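You operate a simulated robot arm through the tools that you are given. There is no shell and no other tool. Be economical: measure what you need, move in short steps, check, and stop when the job is done.

Carry out the task below with a simulated two-armed robot. There is one attempt and no reset: what you move stays moved.

## Task
Set water and speed by the mix card and start the mixer.
Fine: turn the two dials, shut the guard, leave the yellow lever shut.

It is judged by the outcome, as a careful person would: the job done as asked, and still so three seconds after it is handed in. It fails if anything else is knocked over, pushed out of place, dropped, spilled or broken.

## Robot
Two 7-joint arms with fingered hands on one trunk, on a base that drives. Base frame: it is fixed to the floor where the robot stands at the start and does not move with it; the origin is under the middle of the robot, x ahead of it, y to its left, z up. Lengths are in mm, angles in degrees, forces in N, time in s.
The left shoulder is at the start at [50, 170, 1314], the right one opposite. With the tool pointing down near the work surface each hand reaches from about 240 to 740 mm from the robot's upright axis, wherever it stands, measured 20 degrees to its own side. Places, roughly: grid guard [100, 800, 1100]; yellow lever [600, 100, 1300]. Payload 4 kg a hand.
Tool frame (each hand has its own): the origin (TCP) lies between the finger pads and is the grasp point; the fingertips stand 26 mm ahead of it; z points along the fingers, y is the line along which they close. Largest opening 132 mm; the body of the gripper starts 73 mm behind the TCP. The gripper is a hand of 4 fingers: y runs from the thumb to the fingers, the wrist lies at [0, 0, -224] in the tool frame.
Orientation is that of the tool frame in the base frame, as a unit quaternion [x, y, z, w]. With the fingers straight down and closing along the base's y, the tool's x points along the base's -x, its y along +y and its z along -z.

## Interface
- The arms move only by the tool send_rows. It takes "left_deltas", "right_deltas" or both (then of equal length, played together; a hand with none holds still); each is text: rows parted by semicolons, each of 6 numbers parted by spaces: the shift along the base's x, y, z in units of 50 mm (1.0 is 50 mm), then the turn, a rotation vector about the base's x, y, z in units of 6 degrees (1.0 is 6 degrees). In form: x y z wx wy wz; .... A call has 1 to 20 rows; each row shifts and turns the commanded pose from where the row before left it. A call with a number of a shift or a turn outside -1 to 1 is refused whole. Rows are played at 5 a second. More than 50 mm and 8.6 degrees between two rows, and nothing of the call is played. A pose out of reach is approached as far as the arm can. The call stops where the force on the tool passes 40 N (or 10 N more than at its start, if that is more) or the arm is blocked; 0.2 s more then pass. In this call time passes only in rows, and 0.2 s behind the last. It gives the time, the measured TCP pose, the force on the tool (base axes), the opening and the grip force at its end, in the units of the frame above (readings bear some noise), with the torque about the TCP (base axes, N m) and any sound that the robot's microphone picked up, and new pictures: "show" is both (left out), scene, wrist or none (wrist: the cameras of the hands that moved).
- Cameras (640 x 400 px; columns grow to the right, rows downward): "scene" is now at [100.4, 68.6, 1503]; the picture's right is [0.75, -0.66, 0.00], its down [-0.31, -0.35, -0.88] and it looks along [0.58, 0.66, -0.47] (base axes); focal length 214 px, centre (320, 200). "left" rides on the left gripper at [-73, 6, -94] in its tool frame; the picture's right is [-0.08, -1.00, 0.00], its down [0.79, -0.06, -0.62] and it looks along [0.61, -0.05, 0.79] (tool axes); focal length 230 px, centre (320, 200). "right" rides on the right gripper at [73, 6, -93] in its tool frame; the picture's right is [-0.08, 1.00, 0.00], its down [-0.78, -0.06, -0.62] and it looks along [-0.62, -0.05, 0.79] (tool axes); focal length 230 px, centre (320, 200). There is no depth. A picture from a camera that has moved, and an enlarged one, comes with that camera's place and axes in the base frame and with its lens.
- slide_trunk(by): slides the trunk up (or, below 0, down) by that many mm; the arms and the scene camera ride with it, the base frame stays. It gives what a move gives, with no picture.
- drive_base(legs): drives the robot by 1 to 6 legs, each [ahead, left, turn to the left] in mm, mm and degrees, along the robot's own axes; the way and the turn of a leg run together, so that a leg with both is an arc; at most 1500 mm and 180 degrees a leg. The arms and the cameras ride along, it lands a little off, and it stops where it bumps. It gives what a move gives, and a new picture of the scene camera.
- curl_fingers(finger1, finger2, finger3, thumb_bend, hand): sets how far each is bent, from 0 (flat) to 1 (curled in); at 0.3 the hand is open as for a grip, at 0.7 the pads meet at the TCP. One left out holds its place. A second passes; each finger stops where it meets its share of the squeeze, and holds until it gets a number again. It is the only way to open and close the hand. It gives what a move gives, with no picture; readings hold the bend of each and the force on the fingers (four entries, about 0 where the hand has none), thumb and palm.
- head_to(pan, tilt): turns the head with the scene camera to pan (to the left, within 80 degrees either way) and tilt (down, from -29 to 69), counted from straight ahead of the robot. It gives what a move gives, and a new picture of the scene camera.
- zoom(camera, box): a new picture of the part [left, top, right, bottom] of that camera's present view, enlarged. The clock stands still meanwhile.
- close_job(): hands the job in; it is judged then, once.

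Work in short steps. Places have to be worked out from the pictures, the camera data and where the tool is seen: move nearer, look again, correct. Check each grasp and each placing, and mend what went wrong. You have 120 turns and 260 pictures in all, those below and enlarged ones among them. Open the grippers and draw the arms clear of the work before you hand the job in, unless the task says otherwise; then end with one line.

The tools are called as a command line: name --argument value ..., lists and objects as JSON in quotes. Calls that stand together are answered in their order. send_rows: Moves the arms, as the interface text tells. Its arguments: {"type":"object","properties":{"left_deltas":{"type":"string"},"right_deltas":{"type":"string"},"show":{"type":"string","enum":["both","scene","wrist","none"]}},"required":[]} The other tools are called the same way: slide_trunk (by) slides the trunk up or down; curl_fingers (finger1, finger2, finger3, thumb_bend, hand) moves the fingers one by one; drive_base (legs) drives the base; head_to (pan, tilt) turns the head that bears the scene camera; zoom (camera, box) takes an enlarged picture of a part of a camera's view; close_job () hands the job in.

At the start:

```text
time: 0.0
left_tcp_pos: [407.2, 452.6, 1467.0]
left_orientation: [0.0, 1.0, 0.0, 0.0]
left_force: [-0.3, -0.9, -0.3]
left_wrist_torque: [0.01, 0.03, 0.01]
left_width: 131.8
left_finger_force: 0.0
left_shape: jaw
left_bend: [0.3, 0.3, 0.3, 0.3]
left_finger forces: [0.0, 0.0, 0.0, 0.1, 0.0, 0.0]
right_tcp_pos: [314.3, 53.3, 1470.0]
right_orientation: [0.0, 1.0, 0.001, 0.0]
right_force: [0.2, 0.3, -0.4]
right_wrist_torque: [0.0, 0.02, -0.02]
right_width: 131.7
right_finger_force: 0.1
right_shape: jaw
right_bend: [0.3, 0.3, 0.3, 0.3]
right_finger forces: [0.1, 0.1, 0.0, 0.0, 0.1, 0.0]
trunk travel left (down, up): [-325.0, 26.0]
robot x, y, heading: [-1.6, 0.1, -0.1]
head pan, tilt: [48.6, 27.9]
```

scene: 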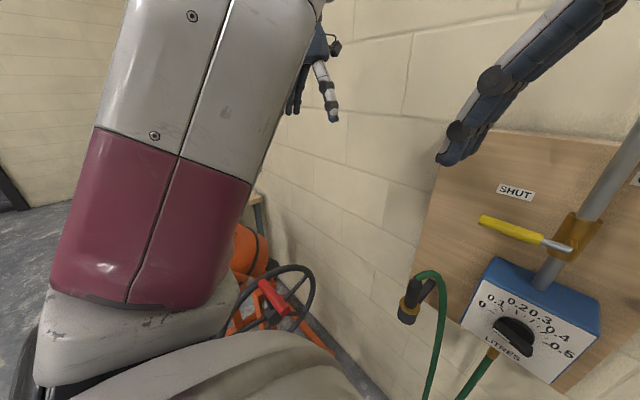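
right: 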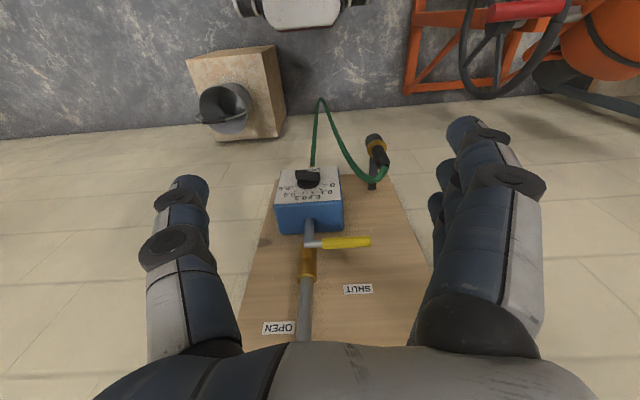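
left: 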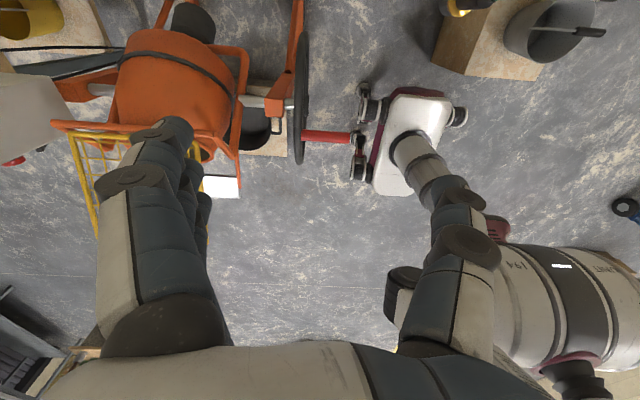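

The left arm blocks part of the view, and I can see the water dial on the wall and the mixer to the left. I'll look around with the head first.

head_to --pan 10 --tilt 20

head_to --pan 80 --tilt 30

head_to --pan -60 --tilt 20

```text
time: 1.1
left_tcp_pos: [405.1, 454.2, 1467.1]
left_orientation: [0.0, 1.0, 0.0, 0.0]
left_force: [0.1, 0.7, -0.3]
left_wrist_torque: [0.05, -0.01, 0.02]
left_width: 131.7
left_finger_force: 0.1
left_shape: jaw
left_bend: [0.3, 0.3, 0.3, 0.3]
left_finger forces: [0.1, 0.0, 0.0, 0.1, 0.0, 0.0]
right_tcp_pos: [315.1, 52.3, 1470.6]
right_orientation: [0.0, 1.0, 0.001, 0.0]
right_force: [0.1, -0.7, -0.2]
right_wrist_torque: [-0.03, -0.01, -0.01]
right_width: 131.7
right_finger_force: 0.0
right_shape: jaw
right_bend: [0.3, 0.3, 0.3, 0.3]
right_finger forces: [0.1, 0.0, 0.1, 0.0, 0.0, 0.0]
trunk travel left (down, up): [-325.0, 26.0]
robot x, y, heading: [-0.4, -0.5, -0.1]
head pan, tilt: [10.0, 20.0]
camera scene: at [131.8, 16.4, 1515.7], right [0.17, -0.98, 0.0], down [-0.34, -0.06, -0.94], along [0.93, 0.16, -0.34], focal length 214 px, centre (320, 200)
```

scene: 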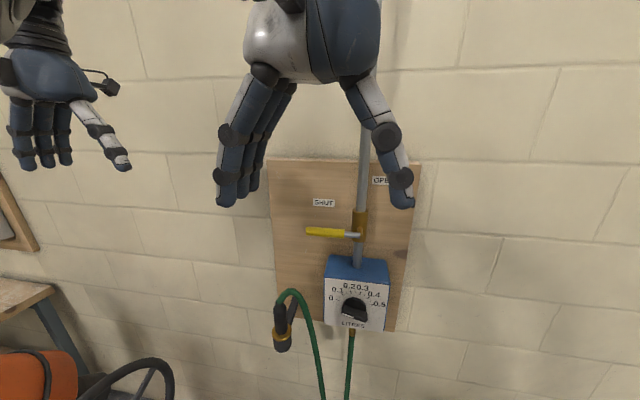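

```text
time: 2.5
left_tcp_pos: [407.3, 454.9, 1467.0]
left_orientation: [0.0, 1.0, 0.0, 0.0]
left_force: [-0.1, 0.0, 0.7]
left_wrist_torque: [0.02, 0.0, 0.0]
left_width: 131.7
left_finger_force: 0.1
left_shape: jaw
left_bend: [0.3, 0.3, 0.3, 0.3]
left_finger forces: [0.1, 0.1, 0.0, 0.1, 0.0, 0.0]
right_tcp_pos: [314.2, 53.3, 1470.0]
right_orientation: [0.001, 1.0, 0.0, 0.0]
right_force: [-0.1, -1.0, -0.5]
right_wrist_torque: [-0.03, 0.01, -0.04]
right_width: 131.7
right_finger_force: 0.0
right_shape: jaw
right_bend: [0.3, 0.3, 0.3, 0.3]
right_finger forces: [0.1, 0.1, 0.0, 0.0, 0.1, 0.0]
trunk travel left (down, up): [-325.0, 26.0]
robot x, y, heading: [0.5, -1.8, -0.3]
head pan, tilt: [80.0, 30.0]
camera scene: at [55.9, 89.1, 1499.6], right [0.98, -0.17, 0.0], down [-0.09, -0.49, -0.87], along [0.15, 0.85, -0.5], focal length 214 px, centre (320, 200)
```

scene: 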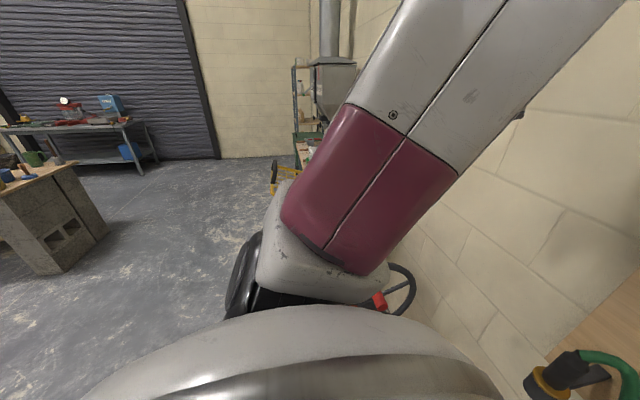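

```text
time: 4.7
left_tcp_pos: [405.9, 453.3, 1466.9]
left_orientation: [0.0, 1.0, -0.001, 0.0]
left_force: [0.1, 0.3, 0.0]
left_wrist_torque: [-0.01, -0.01, 0.03]
left_width: 131.6
left_finger_force: 0.0
left_shape: jaw
left_bend: [0.3, 0.3, 0.3, 0.3]
left_finger forces: [0.0, 0.0, 0.0, 0.1, 0.0, 0.1]
right_tcp_pos: [314.1, 52.7, 1470.1]
right_orientation: [0.0, 1.0, 0.001, 0.0]
right_force: [0.5, -0.8, 0.3]
right_wrist_torque: [0.04, -0.03, 0.0]
right_width: 131.6
right_finger_force: 0.1
right_shape: jaw
right_bend: [0.3, 0.3, 0.3, 0.3]
right_finger forces: [0.0, 0.1, 0.0, 0.0, 0.1, 0.1]
trunk travel left (down, up): [-325.0, 26.0]
robot x, y, heading: [2.8, -1.5, 0.4]
head pan, tilt: [-60.0, 20.0]
camera scene: at [86.7, -80.5, 1515.7], right [-0.87, -0.5, 0.0], down [-0.17, 0.3, -0.94], along [0.47, -0.81, -0.34], focal length 214 px, centre (320, 200)
```

scene: 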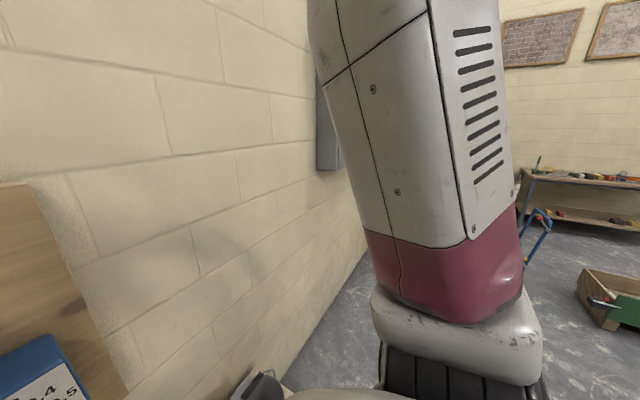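

The mix card is not yet seen; I'll look left past the arm.

head_to --pan 33 --tilt 12

head_to --pan 30 --tilt 55

```text
time: 6.4
left_tcp_pos: [406.1, 453.0, 1467.3]
left_orientation: [0.0, 1.0, 0.0, 0.001]
left_force: [0.0, 0.1, -0.5]
left_wrist_torque: [-0.04, 0.02, 0.04]
left_width: 131.7
left_finger_force: 0.0
left_shape: jaw
left_bend: [0.3, 0.3, 0.3, 0.3]
left_finger forces: [0.0, 0.0, 0.1, 0.0, 0.0, 0.0]
right_tcp_pos: [314.6, 52.7, 1470.2]
right_orientation: [0.0, 1.0, 0.001, 0.0]
right_force: [-0.1, 0.1, -0.6]
right_wrist_torque: [0.04, 0.03, 0.01]
right_width: 131.8
right_finger_force: 0.1
right_shape: jaw
right_bend: [0.3, 0.3, 0.3, 0.3]
right_finger forces: [0.1, 0.1, 0.0, 0.0, 0.0, 0.0]
trunk travel left (down, up): [-325.0, 26.0]
robot x, y, heading: [-1.5, -0.7, -0.1]
head pan, tilt: [33.0, 12.0]
camera scene: at [118.3, 50.8, 1528.7], right [0.54, -0.84, 0.0], down [-0.17, -0.11, -0.98], along [0.82, 0.53, -0.21], focal length 214 px, centre (320, 200)
```

scene: 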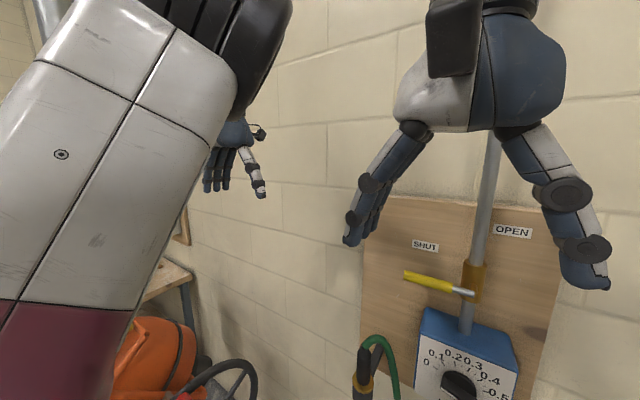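

```text
time: 7.5
left_tcp_pos: [406.2, 453.2, 1466.1]
left_orientation: [0.001, 1.0, 0.0, 0.0]
left_force: [-0.7, -0.2, 0.5]
left_wrist_torque: [-0.02, -0.05, 0.0]
left_width: 131.9
left_finger_force: 0.1
left_shape: jaw
left_bend: [0.3, 0.3, 0.3, 0.3]
left_finger forces: [0.0, 0.0, 0.0, 0.0, 0.0, 0.1]
right_tcp_pos: [316.1, 53.5, 1469.4]
right_orientation: [0.003, 1.0, 0.0, 0.001]
right_force: [48.7, 14.0, -27.0]
right_wrist_torque: [-1.59, 2.92, -1.42]
right_width: 131.8
right_finger_force: 0.1
right_shape: jaw
right_bend: [0.3, 0.3, 0.3, 0.3]
right_finger forces: [0.0, 0.1, 0.0, 0.1, 0.0, 0.1]
trunk travel left (down, up): [-325.0, 26.0]
robot x, y, heading: [0.9, -0.9, 0.3]
head pan, tilt: [30.0, 55.0]
camera scene: at [109.1, 40.3, 1474.9], right [0.5, -0.86, 0.0], down [-0.63, -0.36, -0.69], along [0.59, 0.35, -0.73], focal length 214 px, centre (320, 200)
```

scene: 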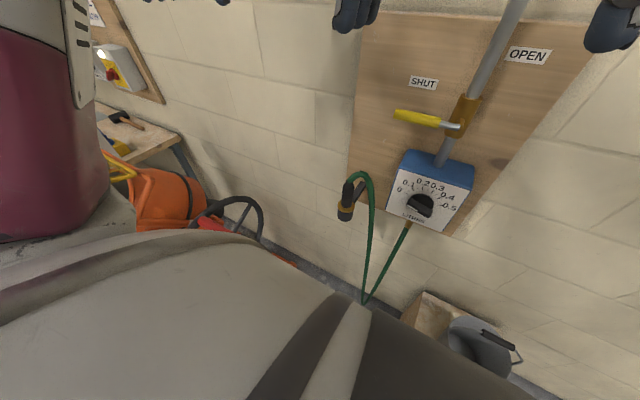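

The head nearly touched the right forearm; at the top left a board with a card and switch is visible. I'll zoom at it and then lift the head back.

zoom --camera "scene" --box '[70, 0, 230, 100]'

head_to --pan 33 --tilt 30

```text
4.00 times, centred on (150, 50) of scene
camera zoom: at [109.1, 40.3, 1474.9], right [0.5, -0.86, 0.0], down [-0.63, -0.36, -0.69], along [0.59, 0.35, -0.73], focal length 858 px, centre (1000, 800)
```

zoom: 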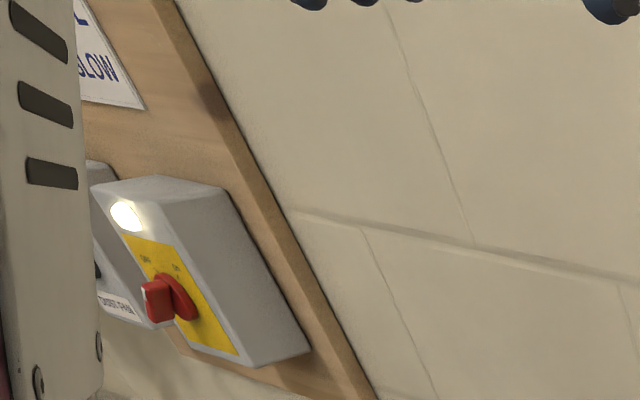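

```text
time: 8.4
left_tcp_pos: [405.5, 454.8, 1466.7]
left_orientation: [0.0, 1.0, 0.0, 0.0]
left_force: [-0.6, -0.4, -0.5]
left_wrist_torque: [-0.02, -0.03, 0.04]
left_width: 131.9
left_finger_force: 0.1
left_shape: jaw
left_bend: [0.3, 0.3, 0.3, 0.3]
left_finger forces: [0.0, 0.0, 0.0, 0.0, 0.0, 0.1]
right_tcp_pos: [313.0, 53.2, 1470.1]
right_orientation: [0.0, 1.0, 0.001, 0.0]
right_force: [-0.4, -1.1, 0.3]
right_wrist_torque: [0.01, 0.04, 0.02]
right_width: 131.8
right_finger_force: 0.1
right_shape: jaw
right_bend: [0.3, 0.3, 0.3, 0.3]
right_finger forces: [0.0, 0.0, 0.0, 0.0, 0.1, 0.0]
trunk travel left (down, up): [-325.0, 26.0]
robot x, y, heading: [-0.1, -0.3, -0.0]
head pan, tilt: [33.0, 30.0]
camera scene: at [115.9, 49.3, 1499.6], right [0.54, -0.84, 0.0], down [-0.42, -0.27, -0.87], along [0.73, 0.47, -0.5], focal length 214 px, centre (320, 200)
```

scene: 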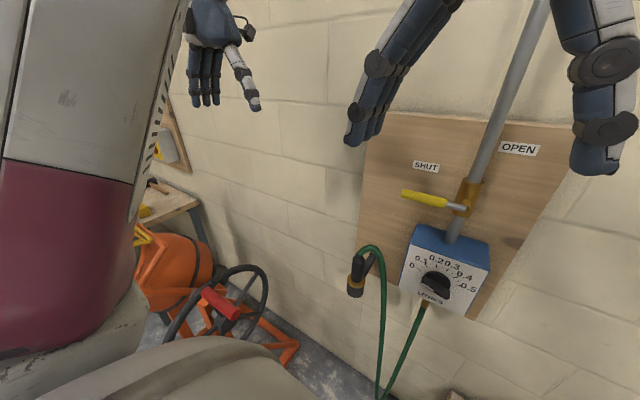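

The left arm hides the switchboard with the card, and there's open floor behind. I'll back up and shift left to see it.

drive_base --legs '[[-300, 0, 0], [0, 300, 0]]'

head_to --pan 15 --tilt 25

```text
time: 13.2
left_tcp_pos: [113.3, 747.7, 1467.6]
left_orientation: [0.001, 1.0, 0.0, 0.0]
left_force: [1.1, 0.3, -0.7]
left_wrist_torque: [-0.01, -0.01, -0.02]
left_width: 131.7
left_finger_force: 0.1
left_shape: jaw
left_bend: [0.3, 0.3, 0.3, 0.3]
left_finger forces: [0.1, 0.0, 0.1, 0.0, 0.0, 0.0]
right_tcp_pos: [21.3, 347.9, 1470.5]
right_orientation: [0.002, 1.0, 0.001, 0.0]
right_force: [0.1, -0.1, 0.9]
right_wrist_torque: [0.01, -0.01, 0.01]
right_width: 131.9
right_finger_force: 0.2
right_shape: jaw
right_bend: [0.3, 0.3, 0.3, 0.3]
right_finger forces: [0.1, 0.1, 0.0, 0.1, 0.0, 0.1]
trunk travel left (down, up): [-325.0, 26.0]
robot x, y, heading: [-292.8, 295.0, -0.2]
head pan, tilt: [33.0, 30.0]
camera scene: at [-177.1, 344.3, 1499.6], right [0.54, -0.84, 0.0], down [-0.42, -0.27, -0.87], along [0.73, 0.47, -0.5], focal length 214 px, centre (320, 200)
```

scene: 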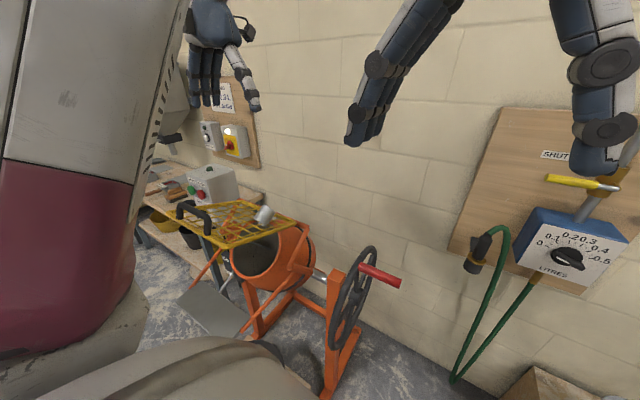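

```text
time: 14.0
left_tcp_pos: [113.8, 747.3, 1466.6]
left_orientation: [0.001, 1.0, 0.0, 0.0]
left_force: [-0.9, 0.5, -0.2]
left_wrist_torque: [0.02, -0.02, 0.03]
left_width: 132.0
left_finger_force: 0.0
left_shape: jaw
left_bend: [0.3, 0.3, 0.3, 0.3]
left_finger forces: [0.0, 0.0, 0.0, 0.1, 0.0, 0.1]
right_tcp_pos: [21.5, 346.7, 1470.8]
right_orientation: [0.002, 1.0, 0.001, 0.001]
right_force: [-0.1, -0.5, 0.1]
right_wrist_torque: [-0.01, 0.01, 0.02]
right_width: 131.7
right_finger_force: 0.0
right_shape: jaw
right_bend: [0.3, 0.3, 0.3, 0.3]
right_finger forces: [0.1, 0.0, 0.0, 0.0, 0.0, 0.0]
trunk travel left (down, up): [-325.0, 26.0]
robot x, y, heading: [-294.5, 297.5, -0.1]
head pan, tilt: [15.0, 25.0]
camera scene: at [-164.1, 318.8, 1507.6], right [0.26, -0.97, 0.0], down [-0.41, -0.11, -0.91], along [0.88, 0.23, -0.42], focal length 214 px, centre (320, 200)
```

scene: 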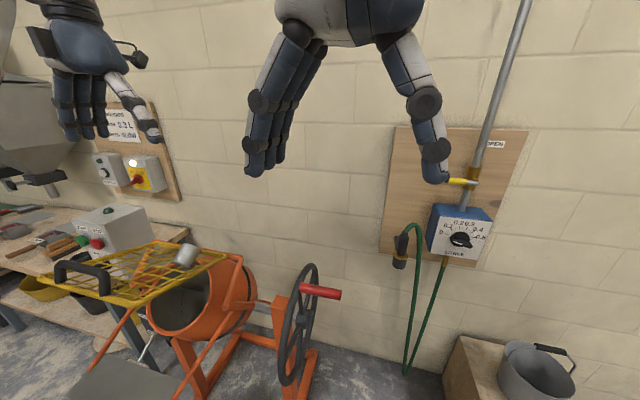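

Now the card, speed dial, mains switch, start box (green/red), guard and mixer are visible. I'll zoom in on them.

zoom --camera "scene" --box '[70, 90, 198, 210]'

zoom --camera "scene" --box '[0, 190, 280, 365]'

zoom --camera "scene" --box '[400, 170, 520, 270]'

```text
3.33 times, centred on (134, 150) of scene
camera zoom: at [-164.1, 318.8, 1507.6], right [0.26, -0.97, 0.0], down [-0.41, -0.11, -0.91], along [0.88, 0.23, -0.42], focal length 715 px, centre (940, 367)
```

zoom: 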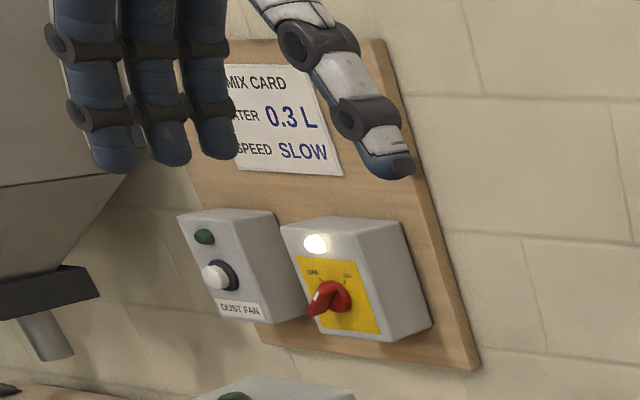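

```text
2.29 times, centred on (140, 278) of scene
camera zoom: at [-164.1, 318.8, 1507.6], right [0.26, -0.97, 0.0], down [-0.41, -0.11, -0.91], along [0.88, 0.23, -0.42], focal length 490 px, centre (731, 23)
```

zoom: 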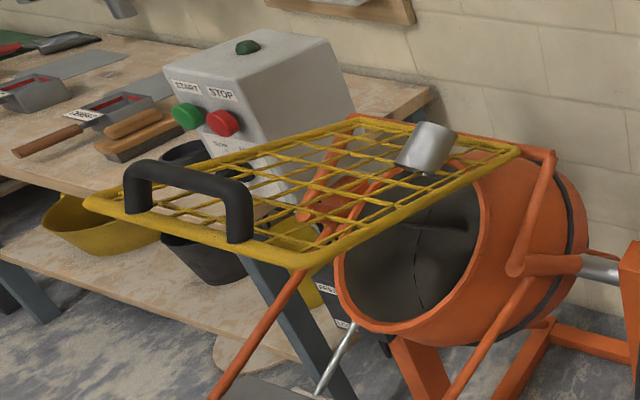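

```text
4.00 times, centred on (460, 220) of scene
camera zoom: at [-164.1, 318.8, 1507.6], right [0.26, -0.97, 0.0], down [-0.41, -0.11, -0.91], along [0.88, 0.23, -0.42], focal length 858 px, centre (-240, 120)
```

zoom: 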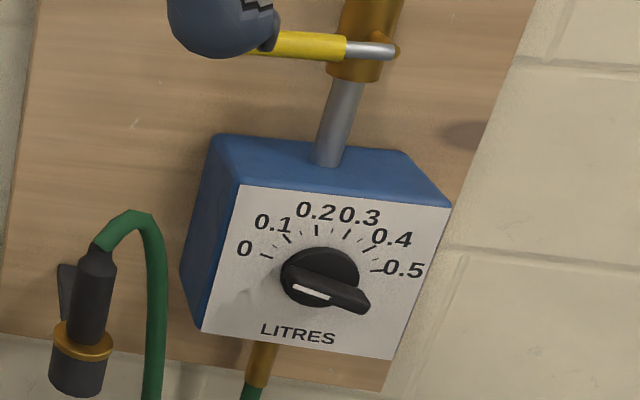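

The card says 0.3 L and SLOW. I'll turn the robot left in place so the head can look at the mixer and the boxes between the arms.

drive_base --legs '[[0, 0, 40]]'

head_to --pan 15 --tilt 28

```text
time: 16.2
left_tcp_pos: [-258.9, 863.0, 1468.5]
left_orientation: [-0.333, 0.943, 0.001, 0.0]
left_force: [-0.3, -0.2, -0.1]
left_wrist_torque: [0.0, 0.04, 0.01]
left_width: 132.2
left_finger_force: 0.0
left_shape: jaw
left_bend: [0.3, 0.3, 0.3, 0.3]
left_finger forces: [0.1, 0.0, 0.0, 0.1, 0.0, 0.0]
right_tcp_pos: [-80.7, 493.9, 1469.5]
right_orientation: [-0.331, 0.944, 0.001, 0.0]
right_force: [0.4, 0.6, -0.1]
right_wrist_torque: [-0.02, 0.03, 0.0]
right_width: 131.5
right_finger_force: 0.0
right_shape: jaw
right_bend: [0.3, 0.3, 0.3, 0.3]
right_finger forces: [0.0, 0.1, 0.0, 0.0, 0.1, 0.1]
trunk travel left (down, up): [-325.0, 26.0]
robot x, y, heading: [-294.0, 250.9, 38.7]
head pan, tilt: [15.0, 25.0]
camera scene: at [-206.4, 355.3, 1507.6], right [0.81, -0.59, 0.0], down [-0.25, -0.34, -0.91], along [0.54, 0.73, -0.42], focal length 214 px, centre (320, 200)
```

scene: 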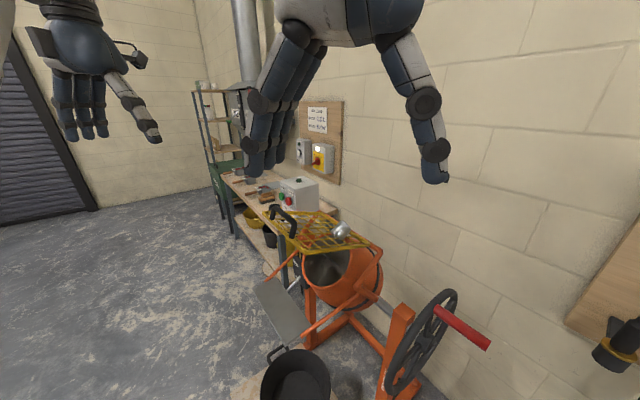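

```text
time: 16.8
left_tcp_pos: [-261.1, 863.3, 1467.2]
left_orientation: [-0.332, 0.943, 0.001, -0.001]
left_force: [0.0, 0.1, -0.5]
left_wrist_torque: [0.03, 0.04, -0.02]
left_width: 131.8
left_finger_force: 0.1
left_shape: jaw
left_bend: [0.3, 0.3, 0.3, 0.3]
left_finger forces: [0.0, 0.1, 0.1, 0.1, 0.1, 0.0]
right_tcp_pos: [-81.3, 493.5, 1469.5]
right_orientation: [-0.331, 0.944, 0.002, 0.0]
right_force: [0.4, -0.6, 0.2]
right_wrist_torque: [-0.04, -0.02, 0.01]
right_width: 132.0
right_finger_force: 0.0
right_shape: jaw
right_bend: [0.3, 0.3, 0.3, 0.3]
right_finger forces: [0.1, 0.1, 0.0, 0.1, 0.0, 0.0]
trunk travel left (down, up): [-325.0, 26.0]
robot x, y, heading: [-290.6, 256.8, 39.0]
head pan, tilt: [15.0, 28.0]
camera scene: at [-207.9, 355.2, 1502.8], right [0.81, -0.59, 0.0], down [-0.28, -0.38, -0.88], along [0.52, 0.71, -0.47], focal length 214 px, centre (320, 200)
```

scene: 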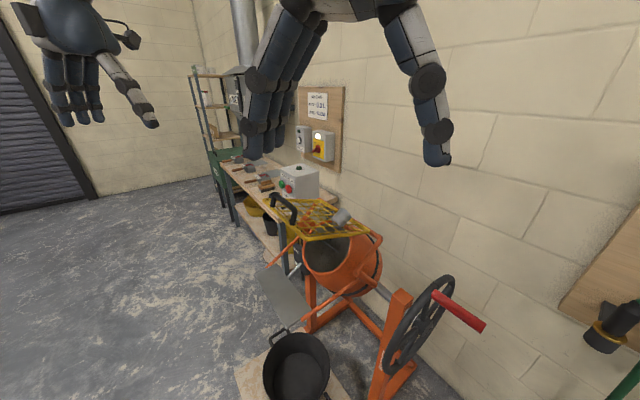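

zoom --camera "scene" --box '[240, 155, 400, 255]'

zoom --camera "scene" --box '[280, 80, 360, 170]'

zoom --camera "scene" --box '[230, 190, 490, 400]'

```text
4.00 times, centred on (320, 205) of scene
camera zoom: at [-207.9, 355.2, 1502.8], right [0.81, -0.59, 0.0], down [-0.28, -0.38, -0.88], along [0.52, 0.71, -0.47], focal length 858 px, centre (320, 180)
```

zoom: 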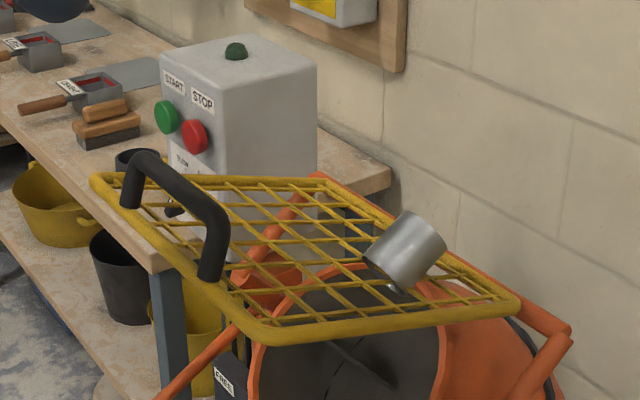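

```text
4.44 times, centred on (320, 125) of scene
camera zoom: at [-207.9, 355.2, 1502.8], right [0.81, -0.59, 0.0], down [-0.28, -0.38, -0.88], along [0.52, 0.71, -0.47], focal length 953 px, centre (320, 533)
```

zoom: 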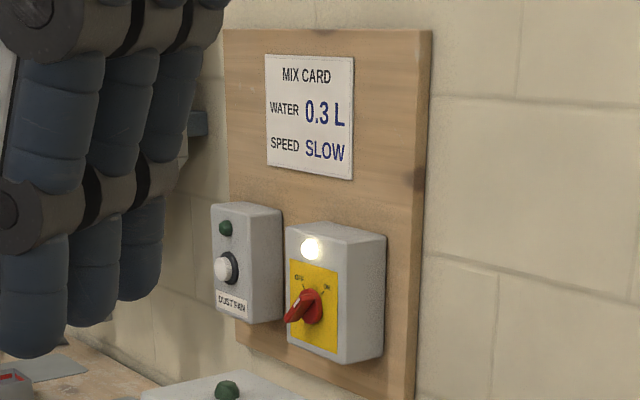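

```text
1.90 times, centred on (360, 295) of scene
camera zoom: at [-207.9, 355.2, 1502.8], right [0.81, -0.59, 0.0], down [-0.28, -0.38, -0.88], along [0.52, 0.71, -0.47], focal length 408 px, centre (244, 19)
```

zoom: 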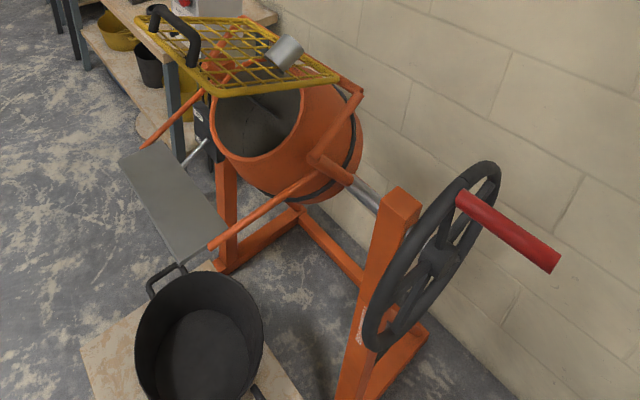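

The silver cup-like thing on the guard at about (165, 757, 1150) needs checking. I'll look through the right wrist camera, which points that way.

zoom --camera "right" --box '[0, 0, 640, 400]'

zoom --camera "left" --box '[0, 0, 640, 400]'

```text
1.00 times, centred on (320, 200) of right (not enlarged: the box is as wide or as high as the picture)
camera zoom: at [-141.7, 453.7, 1563.5], right [-0.56, 0.83, 0.0], down [0.65, 0.44, 0.62], along [0.51, 0.35, -0.79], focal length 230 px, centre (320, 200)
```

zoom: 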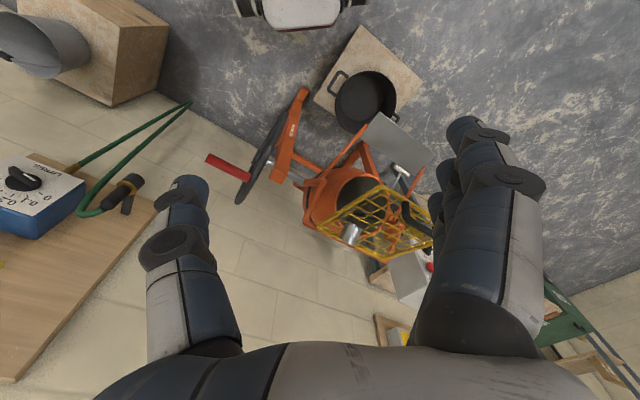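

```text
1.00 times, centred on (320, 200) of left (not enlarged: the box is as wide or as high as the picture)
camera zoom: at [-207.1, 914.7, 1560.6], right [0.68, -0.73, 0.0], down [-0.57, -0.54, 0.62], along [-0.45, -0.42, -0.79], focal length 230 px, centre (320, 200)
```

zoom: 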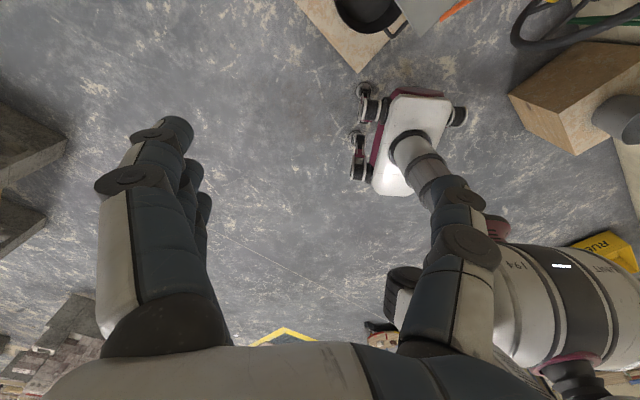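

zoom --camera "right" --box '[280, 120, 440, 300]'

```text
2.22 times, centred on (360, 210) of right
camera zoom: at [-141.7, 453.7, 1563.5], right [-0.56, 0.83, 0.0], down [0.65, 0.44, 0.62], along [0.51, 0.35, -0.79], focal length 511 px, centre (231, 178)
```

zoom: 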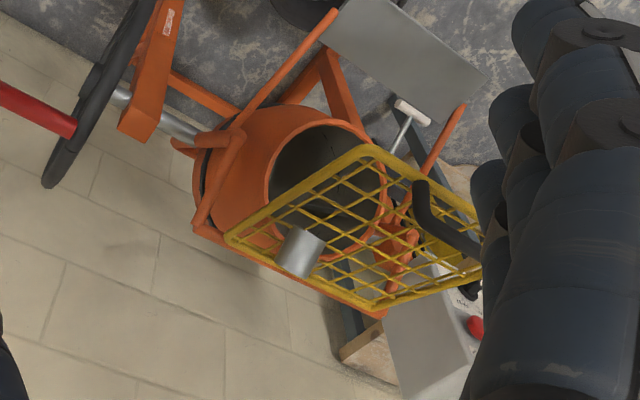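

zoom --camera "scene" --box '[310, 190, 380, 245]'

zoom --camera "right" --box '[330, 200, 400, 255]'

```text
7.27 times, centred on (345, 218) of scene
camera zoom: at [-207.9, 355.2, 1502.8], right [0.81, -0.59, 0.0], down [-0.28, -0.38, -0.88], along [0.52, 0.71, -0.47], focal length 1560 px, centre (138, 73)
```

zoom: 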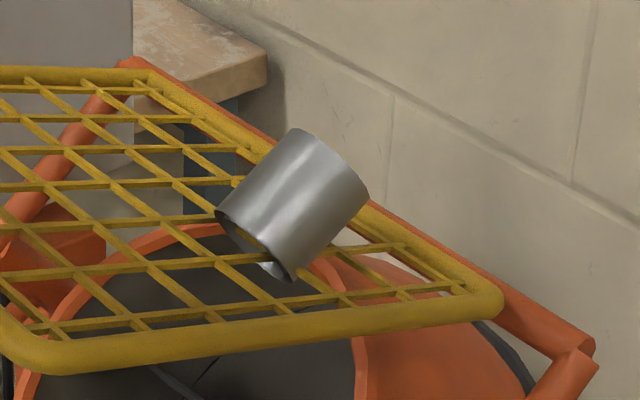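

```text
7.27 times, centred on (365, 228) of right
camera zoom: at [-141.7, 453.7, 1563.5], right [-0.56, 0.83, 0.0], down [0.65, 0.44, 0.62], along [0.51, 0.35, -0.79], focal length 1673 px, centre (-7, 0)
```

zoom: 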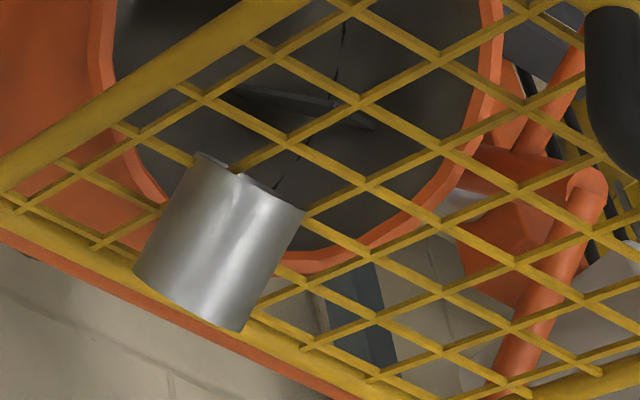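

The silver cup sits tilted on the grid near the hinge. I'll bring the right wrist camera closer to see whether it is loose.

send_rows --right_deltas "0.6 0.7 -0.6 0 0 0; 0.6 0.7 -0.6 0 0 0; 0.6 0.7 -0.6 0 0 0" --show "wrist"

zoom --camera "right" --box '[240, 120, 440, 300]'

```text
refused: row 1 steps farther than a row can; nothing moved
```

```text
2.22 times, centred on (340, 210) of right
camera zoom: at [-141.7, 453.7, 1563.5], right [-0.56, 0.83, 0.0], down [0.65, 0.44, 0.62], along [0.51, 0.35, -0.79], focal length 511 px, centre (276, 178)
```

zoom: 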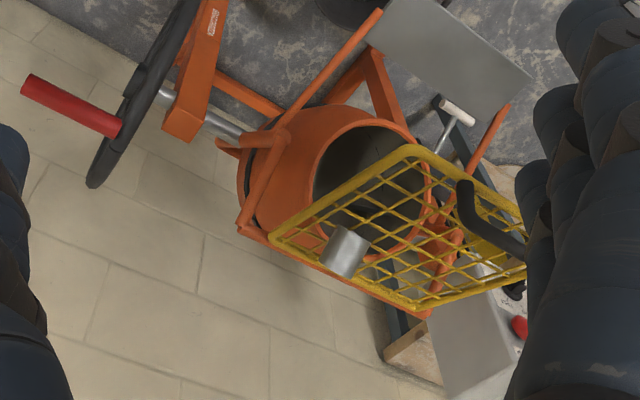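

Row norm must be at most 1; I'll split the motion finer.

send_rows --right_deltas "0.5 0.5 -0.5 0 0 0; 0.5 0.5 -0.5 0 0 0; 0.5 0.5 -0.5 0 0 0; 0.5 0.5 -0.5 0 0 0" --show "none"

zoom --camera "right" --box '[220, 100, 480, 300]'

```text
time: 17.8
left_tcp_pos: [-260.8, 866.0, 1466.7]
left_orientation: [-0.332, 0.943, 0.0, -0.001]
left_force: [-0.3, -0.5, 0.1]
left_wrist_torque: [0.01, -0.01, -0.01]
left_width: 131.9
left_finger_force: 0.0
left_shape: jaw
left_bend: [0.3, 0.3, 0.3, 0.3]
left_finger forces: [0.0, 0.0, 0.0, 0.0, 0.0, 0.0]
right_tcp_pos: [21.5, 593.7, 1366.3]
right_orientation: [-0.332, 0.943, 0.001, -0.001]
right_force: [-0.2, 0.6, 0.6]
right_wrist_torque: [-0.01, -0.01, 0.01]
right_width: 131.9
right_finger_force: 0.1
right_shape: jaw
right_bend: [0.3, 0.3, 0.3, 0.3]
right_finger forces: [0.0, 0.0, 0.0, 0.0, 0.0, 0.0]
trunk travel left (down, up): [-325.0, 26.0]
robot x, y, heading: [-290.5, 254.4, 38.7]
head pan, tilt: [15.0, 28.0]
```

```text
2.00 times, centred on (350, 200) of right
camera zoom: at [-40.0, 553.0, 1460.4], right [-0.56, 0.83, 0.0], down [0.65, 0.44, 0.62], along [0.51, 0.35, -0.79], focal length 460 px, centre (260, 200)
```

zoom: 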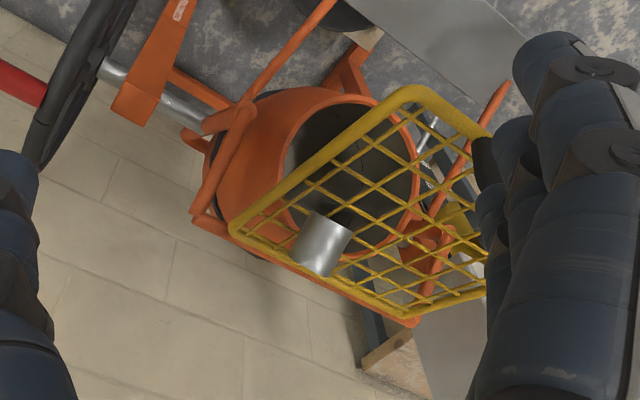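

I can't yet tell if the cup is loose or how the guard is tilted. I'll retract the right hand and lower the trunk to view the guard from the side.

send_rows --right_deltas "-0.5 -0.5 0.5 0 0 0; -0.5 -0.5 0.5 0 0 0; -0.5 -0.5 0.5 0 0 0; -0.5 -0.5 0.5 0 0 0; 0 -1 0 0 0 0; 0 -1 0 0 0 0" --show "none"

slide_trunk --by -310

head_to --pan 12 --tilt 5

```text
time: 19.2
left_tcp_pos: [-260.6, 863.3, 1468.6]
left_orientation: [-0.331, 0.944, 0.0, -0.001]
left_force: [-0.1, 1.0, -0.6]
left_wrist_torque: [-0.02, 0.01, -0.02]
left_width: 132.0
left_finger_force: 0.1
left_shape: jaw
left_bend: [0.3, 0.3, 0.3, 0.3]
left_finger forces: [0.0, 0.1, 0.0, 0.1, 0.0, 0.0]
right_tcp_pos: [-73.5, 408.5, 1470.1]
right_orientation: [-0.322, 0.947, 0.004, 0.002]
right_force: [5.9, 18.7, -5.1]
right_wrist_torque: [-1.82, 0.26, -1.09]
right_width: 132.1
right_finger_force: 0.0
right_shape: jaw
right_bend: [0.3, 0.3, 0.3, 0.3]
right_finger forces: [0.0, 0.0, 0.0, 0.0, 0.0, 0.0]
trunk travel left (down, up): [-325.0, 26.0]
robot x, y, heading: [-292.5, 256.2, 39.3]
head pan, tilt: [15.0, 28.0]
stopped in row 6 (right hand): the force on the tool passed its limit at 88 N (the readings are from after the stop); the commanded pose is now the measured one
```

```text
time: 20.0
left_tcp_pos: [-259.8, 864.6, 1433.9]
left_orientation: [-0.333, 0.943, 0.0, 0.0]
left_force: [-0.1, 1.4, 0.2]
left_wrist_torque: [-0.03, -0.02, -0.01]
left_width: 131.9
left_finger_force: 0.1
left_shape: jaw
left_bend: [0.3, 0.3, 0.3, 0.3]
left_finger forces: [0.1, 0.1, 0.1, 0.0, 0.0, 0.1]
right_tcp_pos: [-71.2, 410.3, 1439.0]
right_orientation: [-0.32, 0.947, 0.004, 0.001]
right_force: [0.1, 13.8, -8.8]
right_wrist_torque: [-1.1, -0.54, -1.03]
right_width: 131.7
right_finger_force: 0.0
right_shape: jaw
right_bend: [0.3, 0.3, 0.3, 0.3]
right_finger forces: [0.1, 0.1, 0.0, 0.0, 0.0, 0.0]
trunk travel left (down, up): [-293.0, 58.0]
robot x, y, heading: [-295.3, 255.9, 38.7]
head pan, tilt: [15.0, 28.0]
stopped: the force on the tool passed its limit at 43 N (the readings are from after the stop); the commanded pose is now the measured one
```

```text
time: 20.9
left_tcp_pos: [-259.2, 864.8, 1435.4]
left_orientation: [-0.332, 0.943, 0.0, 0.0]
left_force: [0.1, -1.0, -1.1]
left_wrist_torque: [-0.01, -0.01, -0.01]
left_width: 131.8
left_finger_force: 0.0
left_shape: jaw
left_bend: [0.3, 0.3, 0.3, 0.3]
left_finger forces: [0.1, 0.0, 0.0, 0.0, 0.0, 0.1]
right_tcp_pos: [-70.7, 409.5, 1439.3]
right_orientation: [-0.321, 0.947, 0.004, 0.0]
right_force: [0.2, 0.6, -0.3]
right_wrist_torque: [0.03, -0.01, 0.01]
right_width: 131.9
right_finger_force: 0.0
right_shape: jaw
right_bend: [0.3, 0.3, 0.3, 0.3]
right_finger forces: [0.0, 0.0, 0.1, 0.2, 0.0, 0.1]
trunk travel left (down, up): [-293.0, 58.0]
robot x, y, heading: [-292.8, 257.6, 38.8]
head pan, tilt: [12.0, 5.0]
camera scene: at [-202.0, 354.1, 1508.2], right [0.77, -0.63, 0.0], down [-0.06, -0.07, -1.0], along [0.63, 0.77, -0.09], focal length 214 px, centre (320, 200)
```

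scene: 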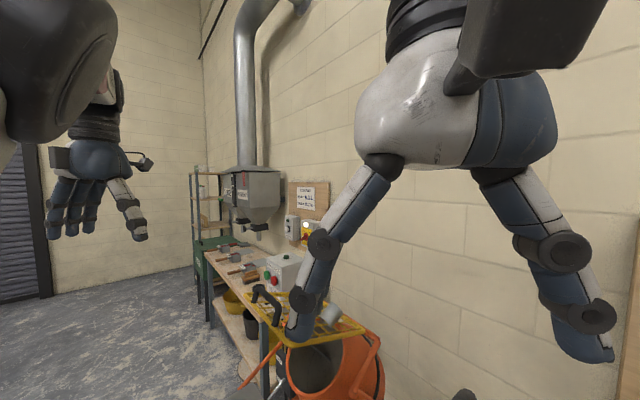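

The right arm bumped my own head. I'll move the right hand forward and out to the right, then slide down.

send_rows --right_deltas "0.75 0.6 0 0 0 0; 0.75 0.6 0 0 0 0; 0.6 -0.75 0 0 0 0; 0.6 -0.75 0 0 0 0; 0.6 -0.75 0 0 0 0; 0.6 -0.75 0 0 0 0; 0.6 -0.75 0 0 0 0" --show "none"

slide_trunk --by -270

head_to --pan 14 --tilt 10

```text
time: 22.5
left_tcp_pos: [-259.4, 861.8, 1435.4]
left_orientation: [-0.332, 0.943, 0.0, -0.001]
left_force: [-0.3, -0.4, 0.2]
left_wrist_torque: [0.02, 0.01, 0.01]
left_width: 132.0
left_finger_force: 0.0
left_shape: jaw
left_bend: [0.3, 0.3, 0.3, 0.3]
left_finger forces: [0.0, 0.0, 0.0, 0.0, 0.0, 0.0]
right_tcp_pos: [156.8, 281.5, 1436.4]
right_orientation: [-0.321, 0.947, 0.004, -0.001]
right_force: [0.5, -0.1, 0.0]
right_wrist_torque: [0.03, 0.0, -0.03]
right_width: 131.8
right_finger_force: 0.1
right_shape: jaw
right_bend: [0.3, 0.3, 0.3, 0.3]
right_finger forces: [0.0, 0.0, 0.0, 0.1, 0.0, 0.1]
trunk travel left (down, up): [-293.0, 58.0]
robot x, y, heading: [-293.8, 256.2, 39.0]
head pan, tilt: [12.0, 5.0]
```

```text
time: 25.2
left_tcp_pos: [-261.3, 863.4, 1165.6]
left_orientation: [-0.333, 0.943, 0.001, 0.001]
left_force: [0.2, 0.4, 0.5]
left_wrist_torque: [-0.01, -0.03, -0.01]
left_width: 131.9
left_finger_force: 0.0
left_shape: jaw
left_bend: [0.3, 0.3, 0.3, 0.3]
left_finger forces: [0.0, 0.0, 0.0, 0.0, 0.1, 0.0]
right_tcp_pos: [262.5, 369.3, 1038.7]
right_orientation: [-0.313, 0.927, -0.067, -0.196]
right_force: [-1.5, -0.6, 0.2]
right_wrist_torque: [0.07, 0.03, 0.03]
right_width: 132.0
right_finger_force: 0.0
right_shape: jaw
right_bend: [0.3, 0.3, 0.29, 0.3]
right_finger forces: [0.0, 0.0, 1.0, 0.1, 0.0, 0.0]
trunk travel left (down, up): [-23.0, 328.0]
robot x, y, heading: [-296.1, 255.7, 38.8]
head pan, tilt: [12.0, 5.0]
```

```text
time: 25.9
left_tcp_pos: [-259.4, 864.6, 1164.5]
left_orientation: [-0.332, 0.943, 0.0, -0.001]
left_force: [0.4, -0.2, 0.2]
left_wrist_torque: [0.01, 0.02, 0.02]
left_width: 132.0
left_finger_force: 0.1
left_shape: jaw
left_bend: [0.3, 0.3, 0.3, 0.3]
left_finger forces: [0.1, 0.0, 0.0, 0.0, 0.1, 0.1]
right_tcp_pos: [261.4, 368.6, 1037.5]
right_orientation: [-0.313, 0.926, -0.068, -0.198]
right_force: [-0.7, -1.1, 2.1]
right_wrist_torque: [0.12, 0.0, 0.09]
right_width: 131.7
right_finger_force: 0.0
right_shape: jaw
right_bend: [0.3, 0.3, 0.29, 0.3]
right_finger forces: [0.0, 0.0, 1.9, 0.0, 0.0, 0.1]
trunk travel left (down, up): [-23.0, 328.0]
robot x, y, heading: [-294.4, 256.8, 39.0]
head pan, tilt: [14.0, 10.0]
camera scene: at [-42.7, 486.6, 1204.2], right [0.8, -0.6, 0.0], down [-0.1, -0.14, -0.98], along [0.6, 0.78, -0.17], focal length 214 px, centre (320, 200)
```

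scene: 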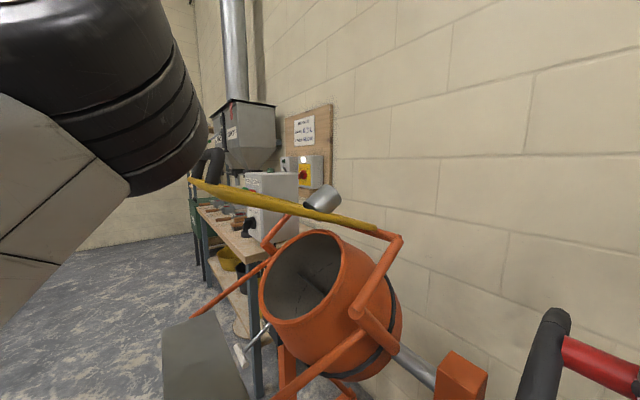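

zoom --camera "scene" --box '[170, 140, 420, 300]'

zoom --camera "scene" --box '[280, 170, 370, 230]'

zoom --camera "right" --box '[0, 0, 640, 400]'

```text
2.50 times, centred on (295, 220) of scene
camera zoom: at [-42.7, 486.6, 1204.2], right [0.8, -0.6, 0.0], down [-0.1, -0.14, -0.98], along [0.6, 0.78, -0.17], focal length 536 px, centre (382, 150)
```

zoom: 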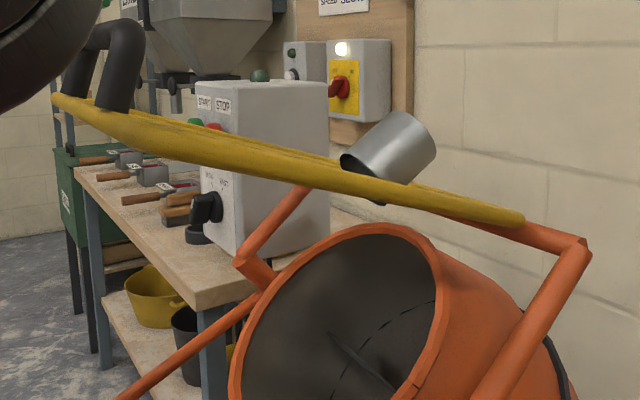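

```text
6.67 times, centred on (325, 200) of scene
camera zoom: at [-42.7, 486.6, 1204.2], right [0.8, -0.6, 0.0], down [-0.1, -0.14, -0.98], along [0.6, 0.78, -0.17], focal length 1430 px, centre (287, 200)
```

zoom: 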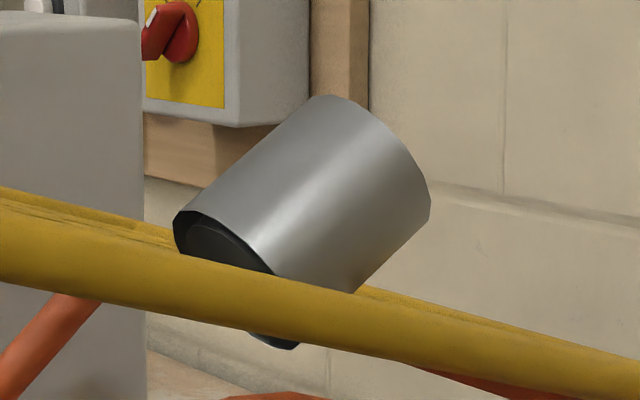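

```text
1.00 times, centred on (320, 200) of right (not enlarged: the box is as wide or as high as the picture)
camera zoom: at [235.5, 357.1, 1152.6], right [-0.55, 0.83, -0.03], down [0.81, 0.54, 0.24], along [0.22, 0.11, -0.97], focal length 230 px, centre (320, 200)
```

zoom: 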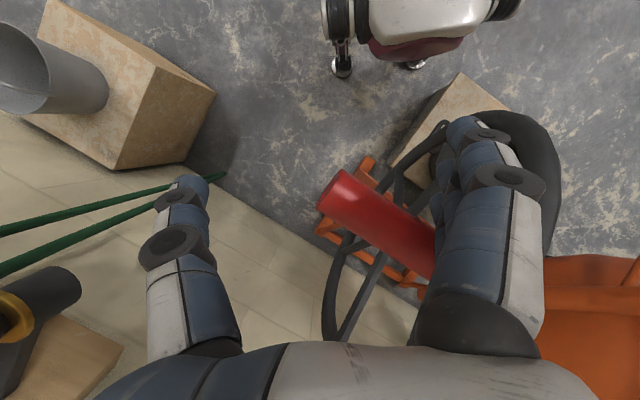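

The cup's rim dips through a grid cell, so it looks loose, and the speed dial is on the front of the START box. The right hand is drifting near the wheel's red handle, so I'll raise the trunk again right away.

send_rows --right_deltas "0 0 0.6 0 0 0; 0 0 0.6 0 0 0; 0 0 0.6 0 0 0" --show "none"

slide_trunk --by 150

head_to --pan 14 --tilt 20

```text
time: 26.7
left_tcp_pos: [-260.1, 865.3, 1164.7]
left_orientation: [-0.332, 0.943, 0.0, 0.0]
left_force: [1.0, 0.3, -0.3]
left_wrist_torque: [-0.01, -0.02, 0.02]
left_width: 132.3
left_finger_force: 0.1
left_shape: jaw
left_bend: [0.3, 0.3, 0.3, 0.3]
left_finger forces: [0.0, 0.0, 0.1, 0.0, 0.0, 0.0]
right_tcp_pos: [234.1, 396.7, 1067.0]
right_orientation: [-0.314, 0.926, -0.068, -0.197]
right_force: [0.8, 0.5, -0.1]
right_wrist_torque: [0.02, 0.0, 0.01]
right_width: 132.0
right_finger_force: 0.1
right_shape: jaw
right_bend: [0.3, 0.3, 0.3, 0.3]
right_finger forces: [0.0, 0.0, 0.1, 0.0, 0.0, 0.1]
right hand out of reach, approached as far as the arm can: row 1, 2, 3
trunk travel left (down, up): [-23.0, 328.0]
robot x, y, heading: [-297.9, 257.0, 38.7]
head pan, tilt: [14.0, 10.0]
```

```text
time: 28.5
left_tcp_pos: [-260.7, 866.1, 1314.5]
left_orientation: [-0.332, 0.943, -0.001, -0.002]
left_force: [-0.1, 0.1, 0.4]
left_wrist_torque: [0.03, -0.01, -0.05]
left_width: 131.9
left_finger_force: 0.0
left_shape: jaw
left_bend: [0.3, 0.3, 0.3, 0.3]
left_finger forces: [0.0, 0.0, 0.0, 0.1, 0.1, 0.0]
right_tcp_pos: [234.1, 398.2, 1216.4]
right_orientation: [-0.312, 0.927, -0.068, -0.198]
right_force: [0.2, 0.5, -1.3]
right_wrist_torque: [-0.01, 0.02, -0.02]
right_width: 131.8
right_finger_force: 0.1
right_shape: jaw
right_bend: [0.3, 0.3, 0.3, 0.3]
right_finger forces: [0.0, 0.1, 0.0, 0.1, 0.1, 0.1]
trunk travel left (down, up): [-173.0, 178.0]
robot x, y, heading: [-290.9, 255.2, 38.7]
head pan, tilt: [14.0, 10.0]
```

```text
time: 29.2
left_tcp_pos: [-260.0, 865.4, 1314.8]
left_orientation: [-0.332, 0.943, 0.0, 0.0]
left_force: [1.1, 0.2, 0.7]
left_wrist_torque: [0.02, 0.02, 0.0]
left_width: 131.7
left_finger_force: 0.1
left_shape: jaw
left_bend: [0.3, 0.3, 0.3, 0.3]
left_finger forces: [0.0, 0.0, 0.0, 0.1, 0.1, 0.1]
right_tcp_pos: [231.6, 400.4, 1217.1]
right_orientation: [-0.313, 0.927, -0.067, -0.197]
right_force: [0.1, -0.1, -0.1]
right_wrist_torque: [0.03, 0.01, -0.03]
right_width: 132.0
right_finger_force: 0.0
right_shape: jaw
right_bend: [0.3, 0.3, 0.3, 0.3]
right_finger forces: [0.0, 0.1, 0.0, 0.0, 0.0, 0.0]
trunk travel left (down, up): [-173.0, 178.0]
robot x, y, heading: [-295.7, 255.0, 38.8]
head pan, tilt: [14.0, 20.0]
camera scene: at [-162.4, 390.2, 1361.2], right [0.8, -0.6, 0.0], down [-0.21, -0.27, -0.94], along [0.57, 0.75, -0.34], focal length 214 px, centre (320, 200)
```

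scene: 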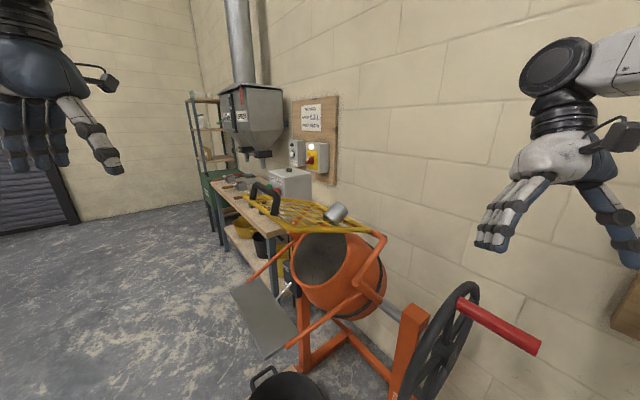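

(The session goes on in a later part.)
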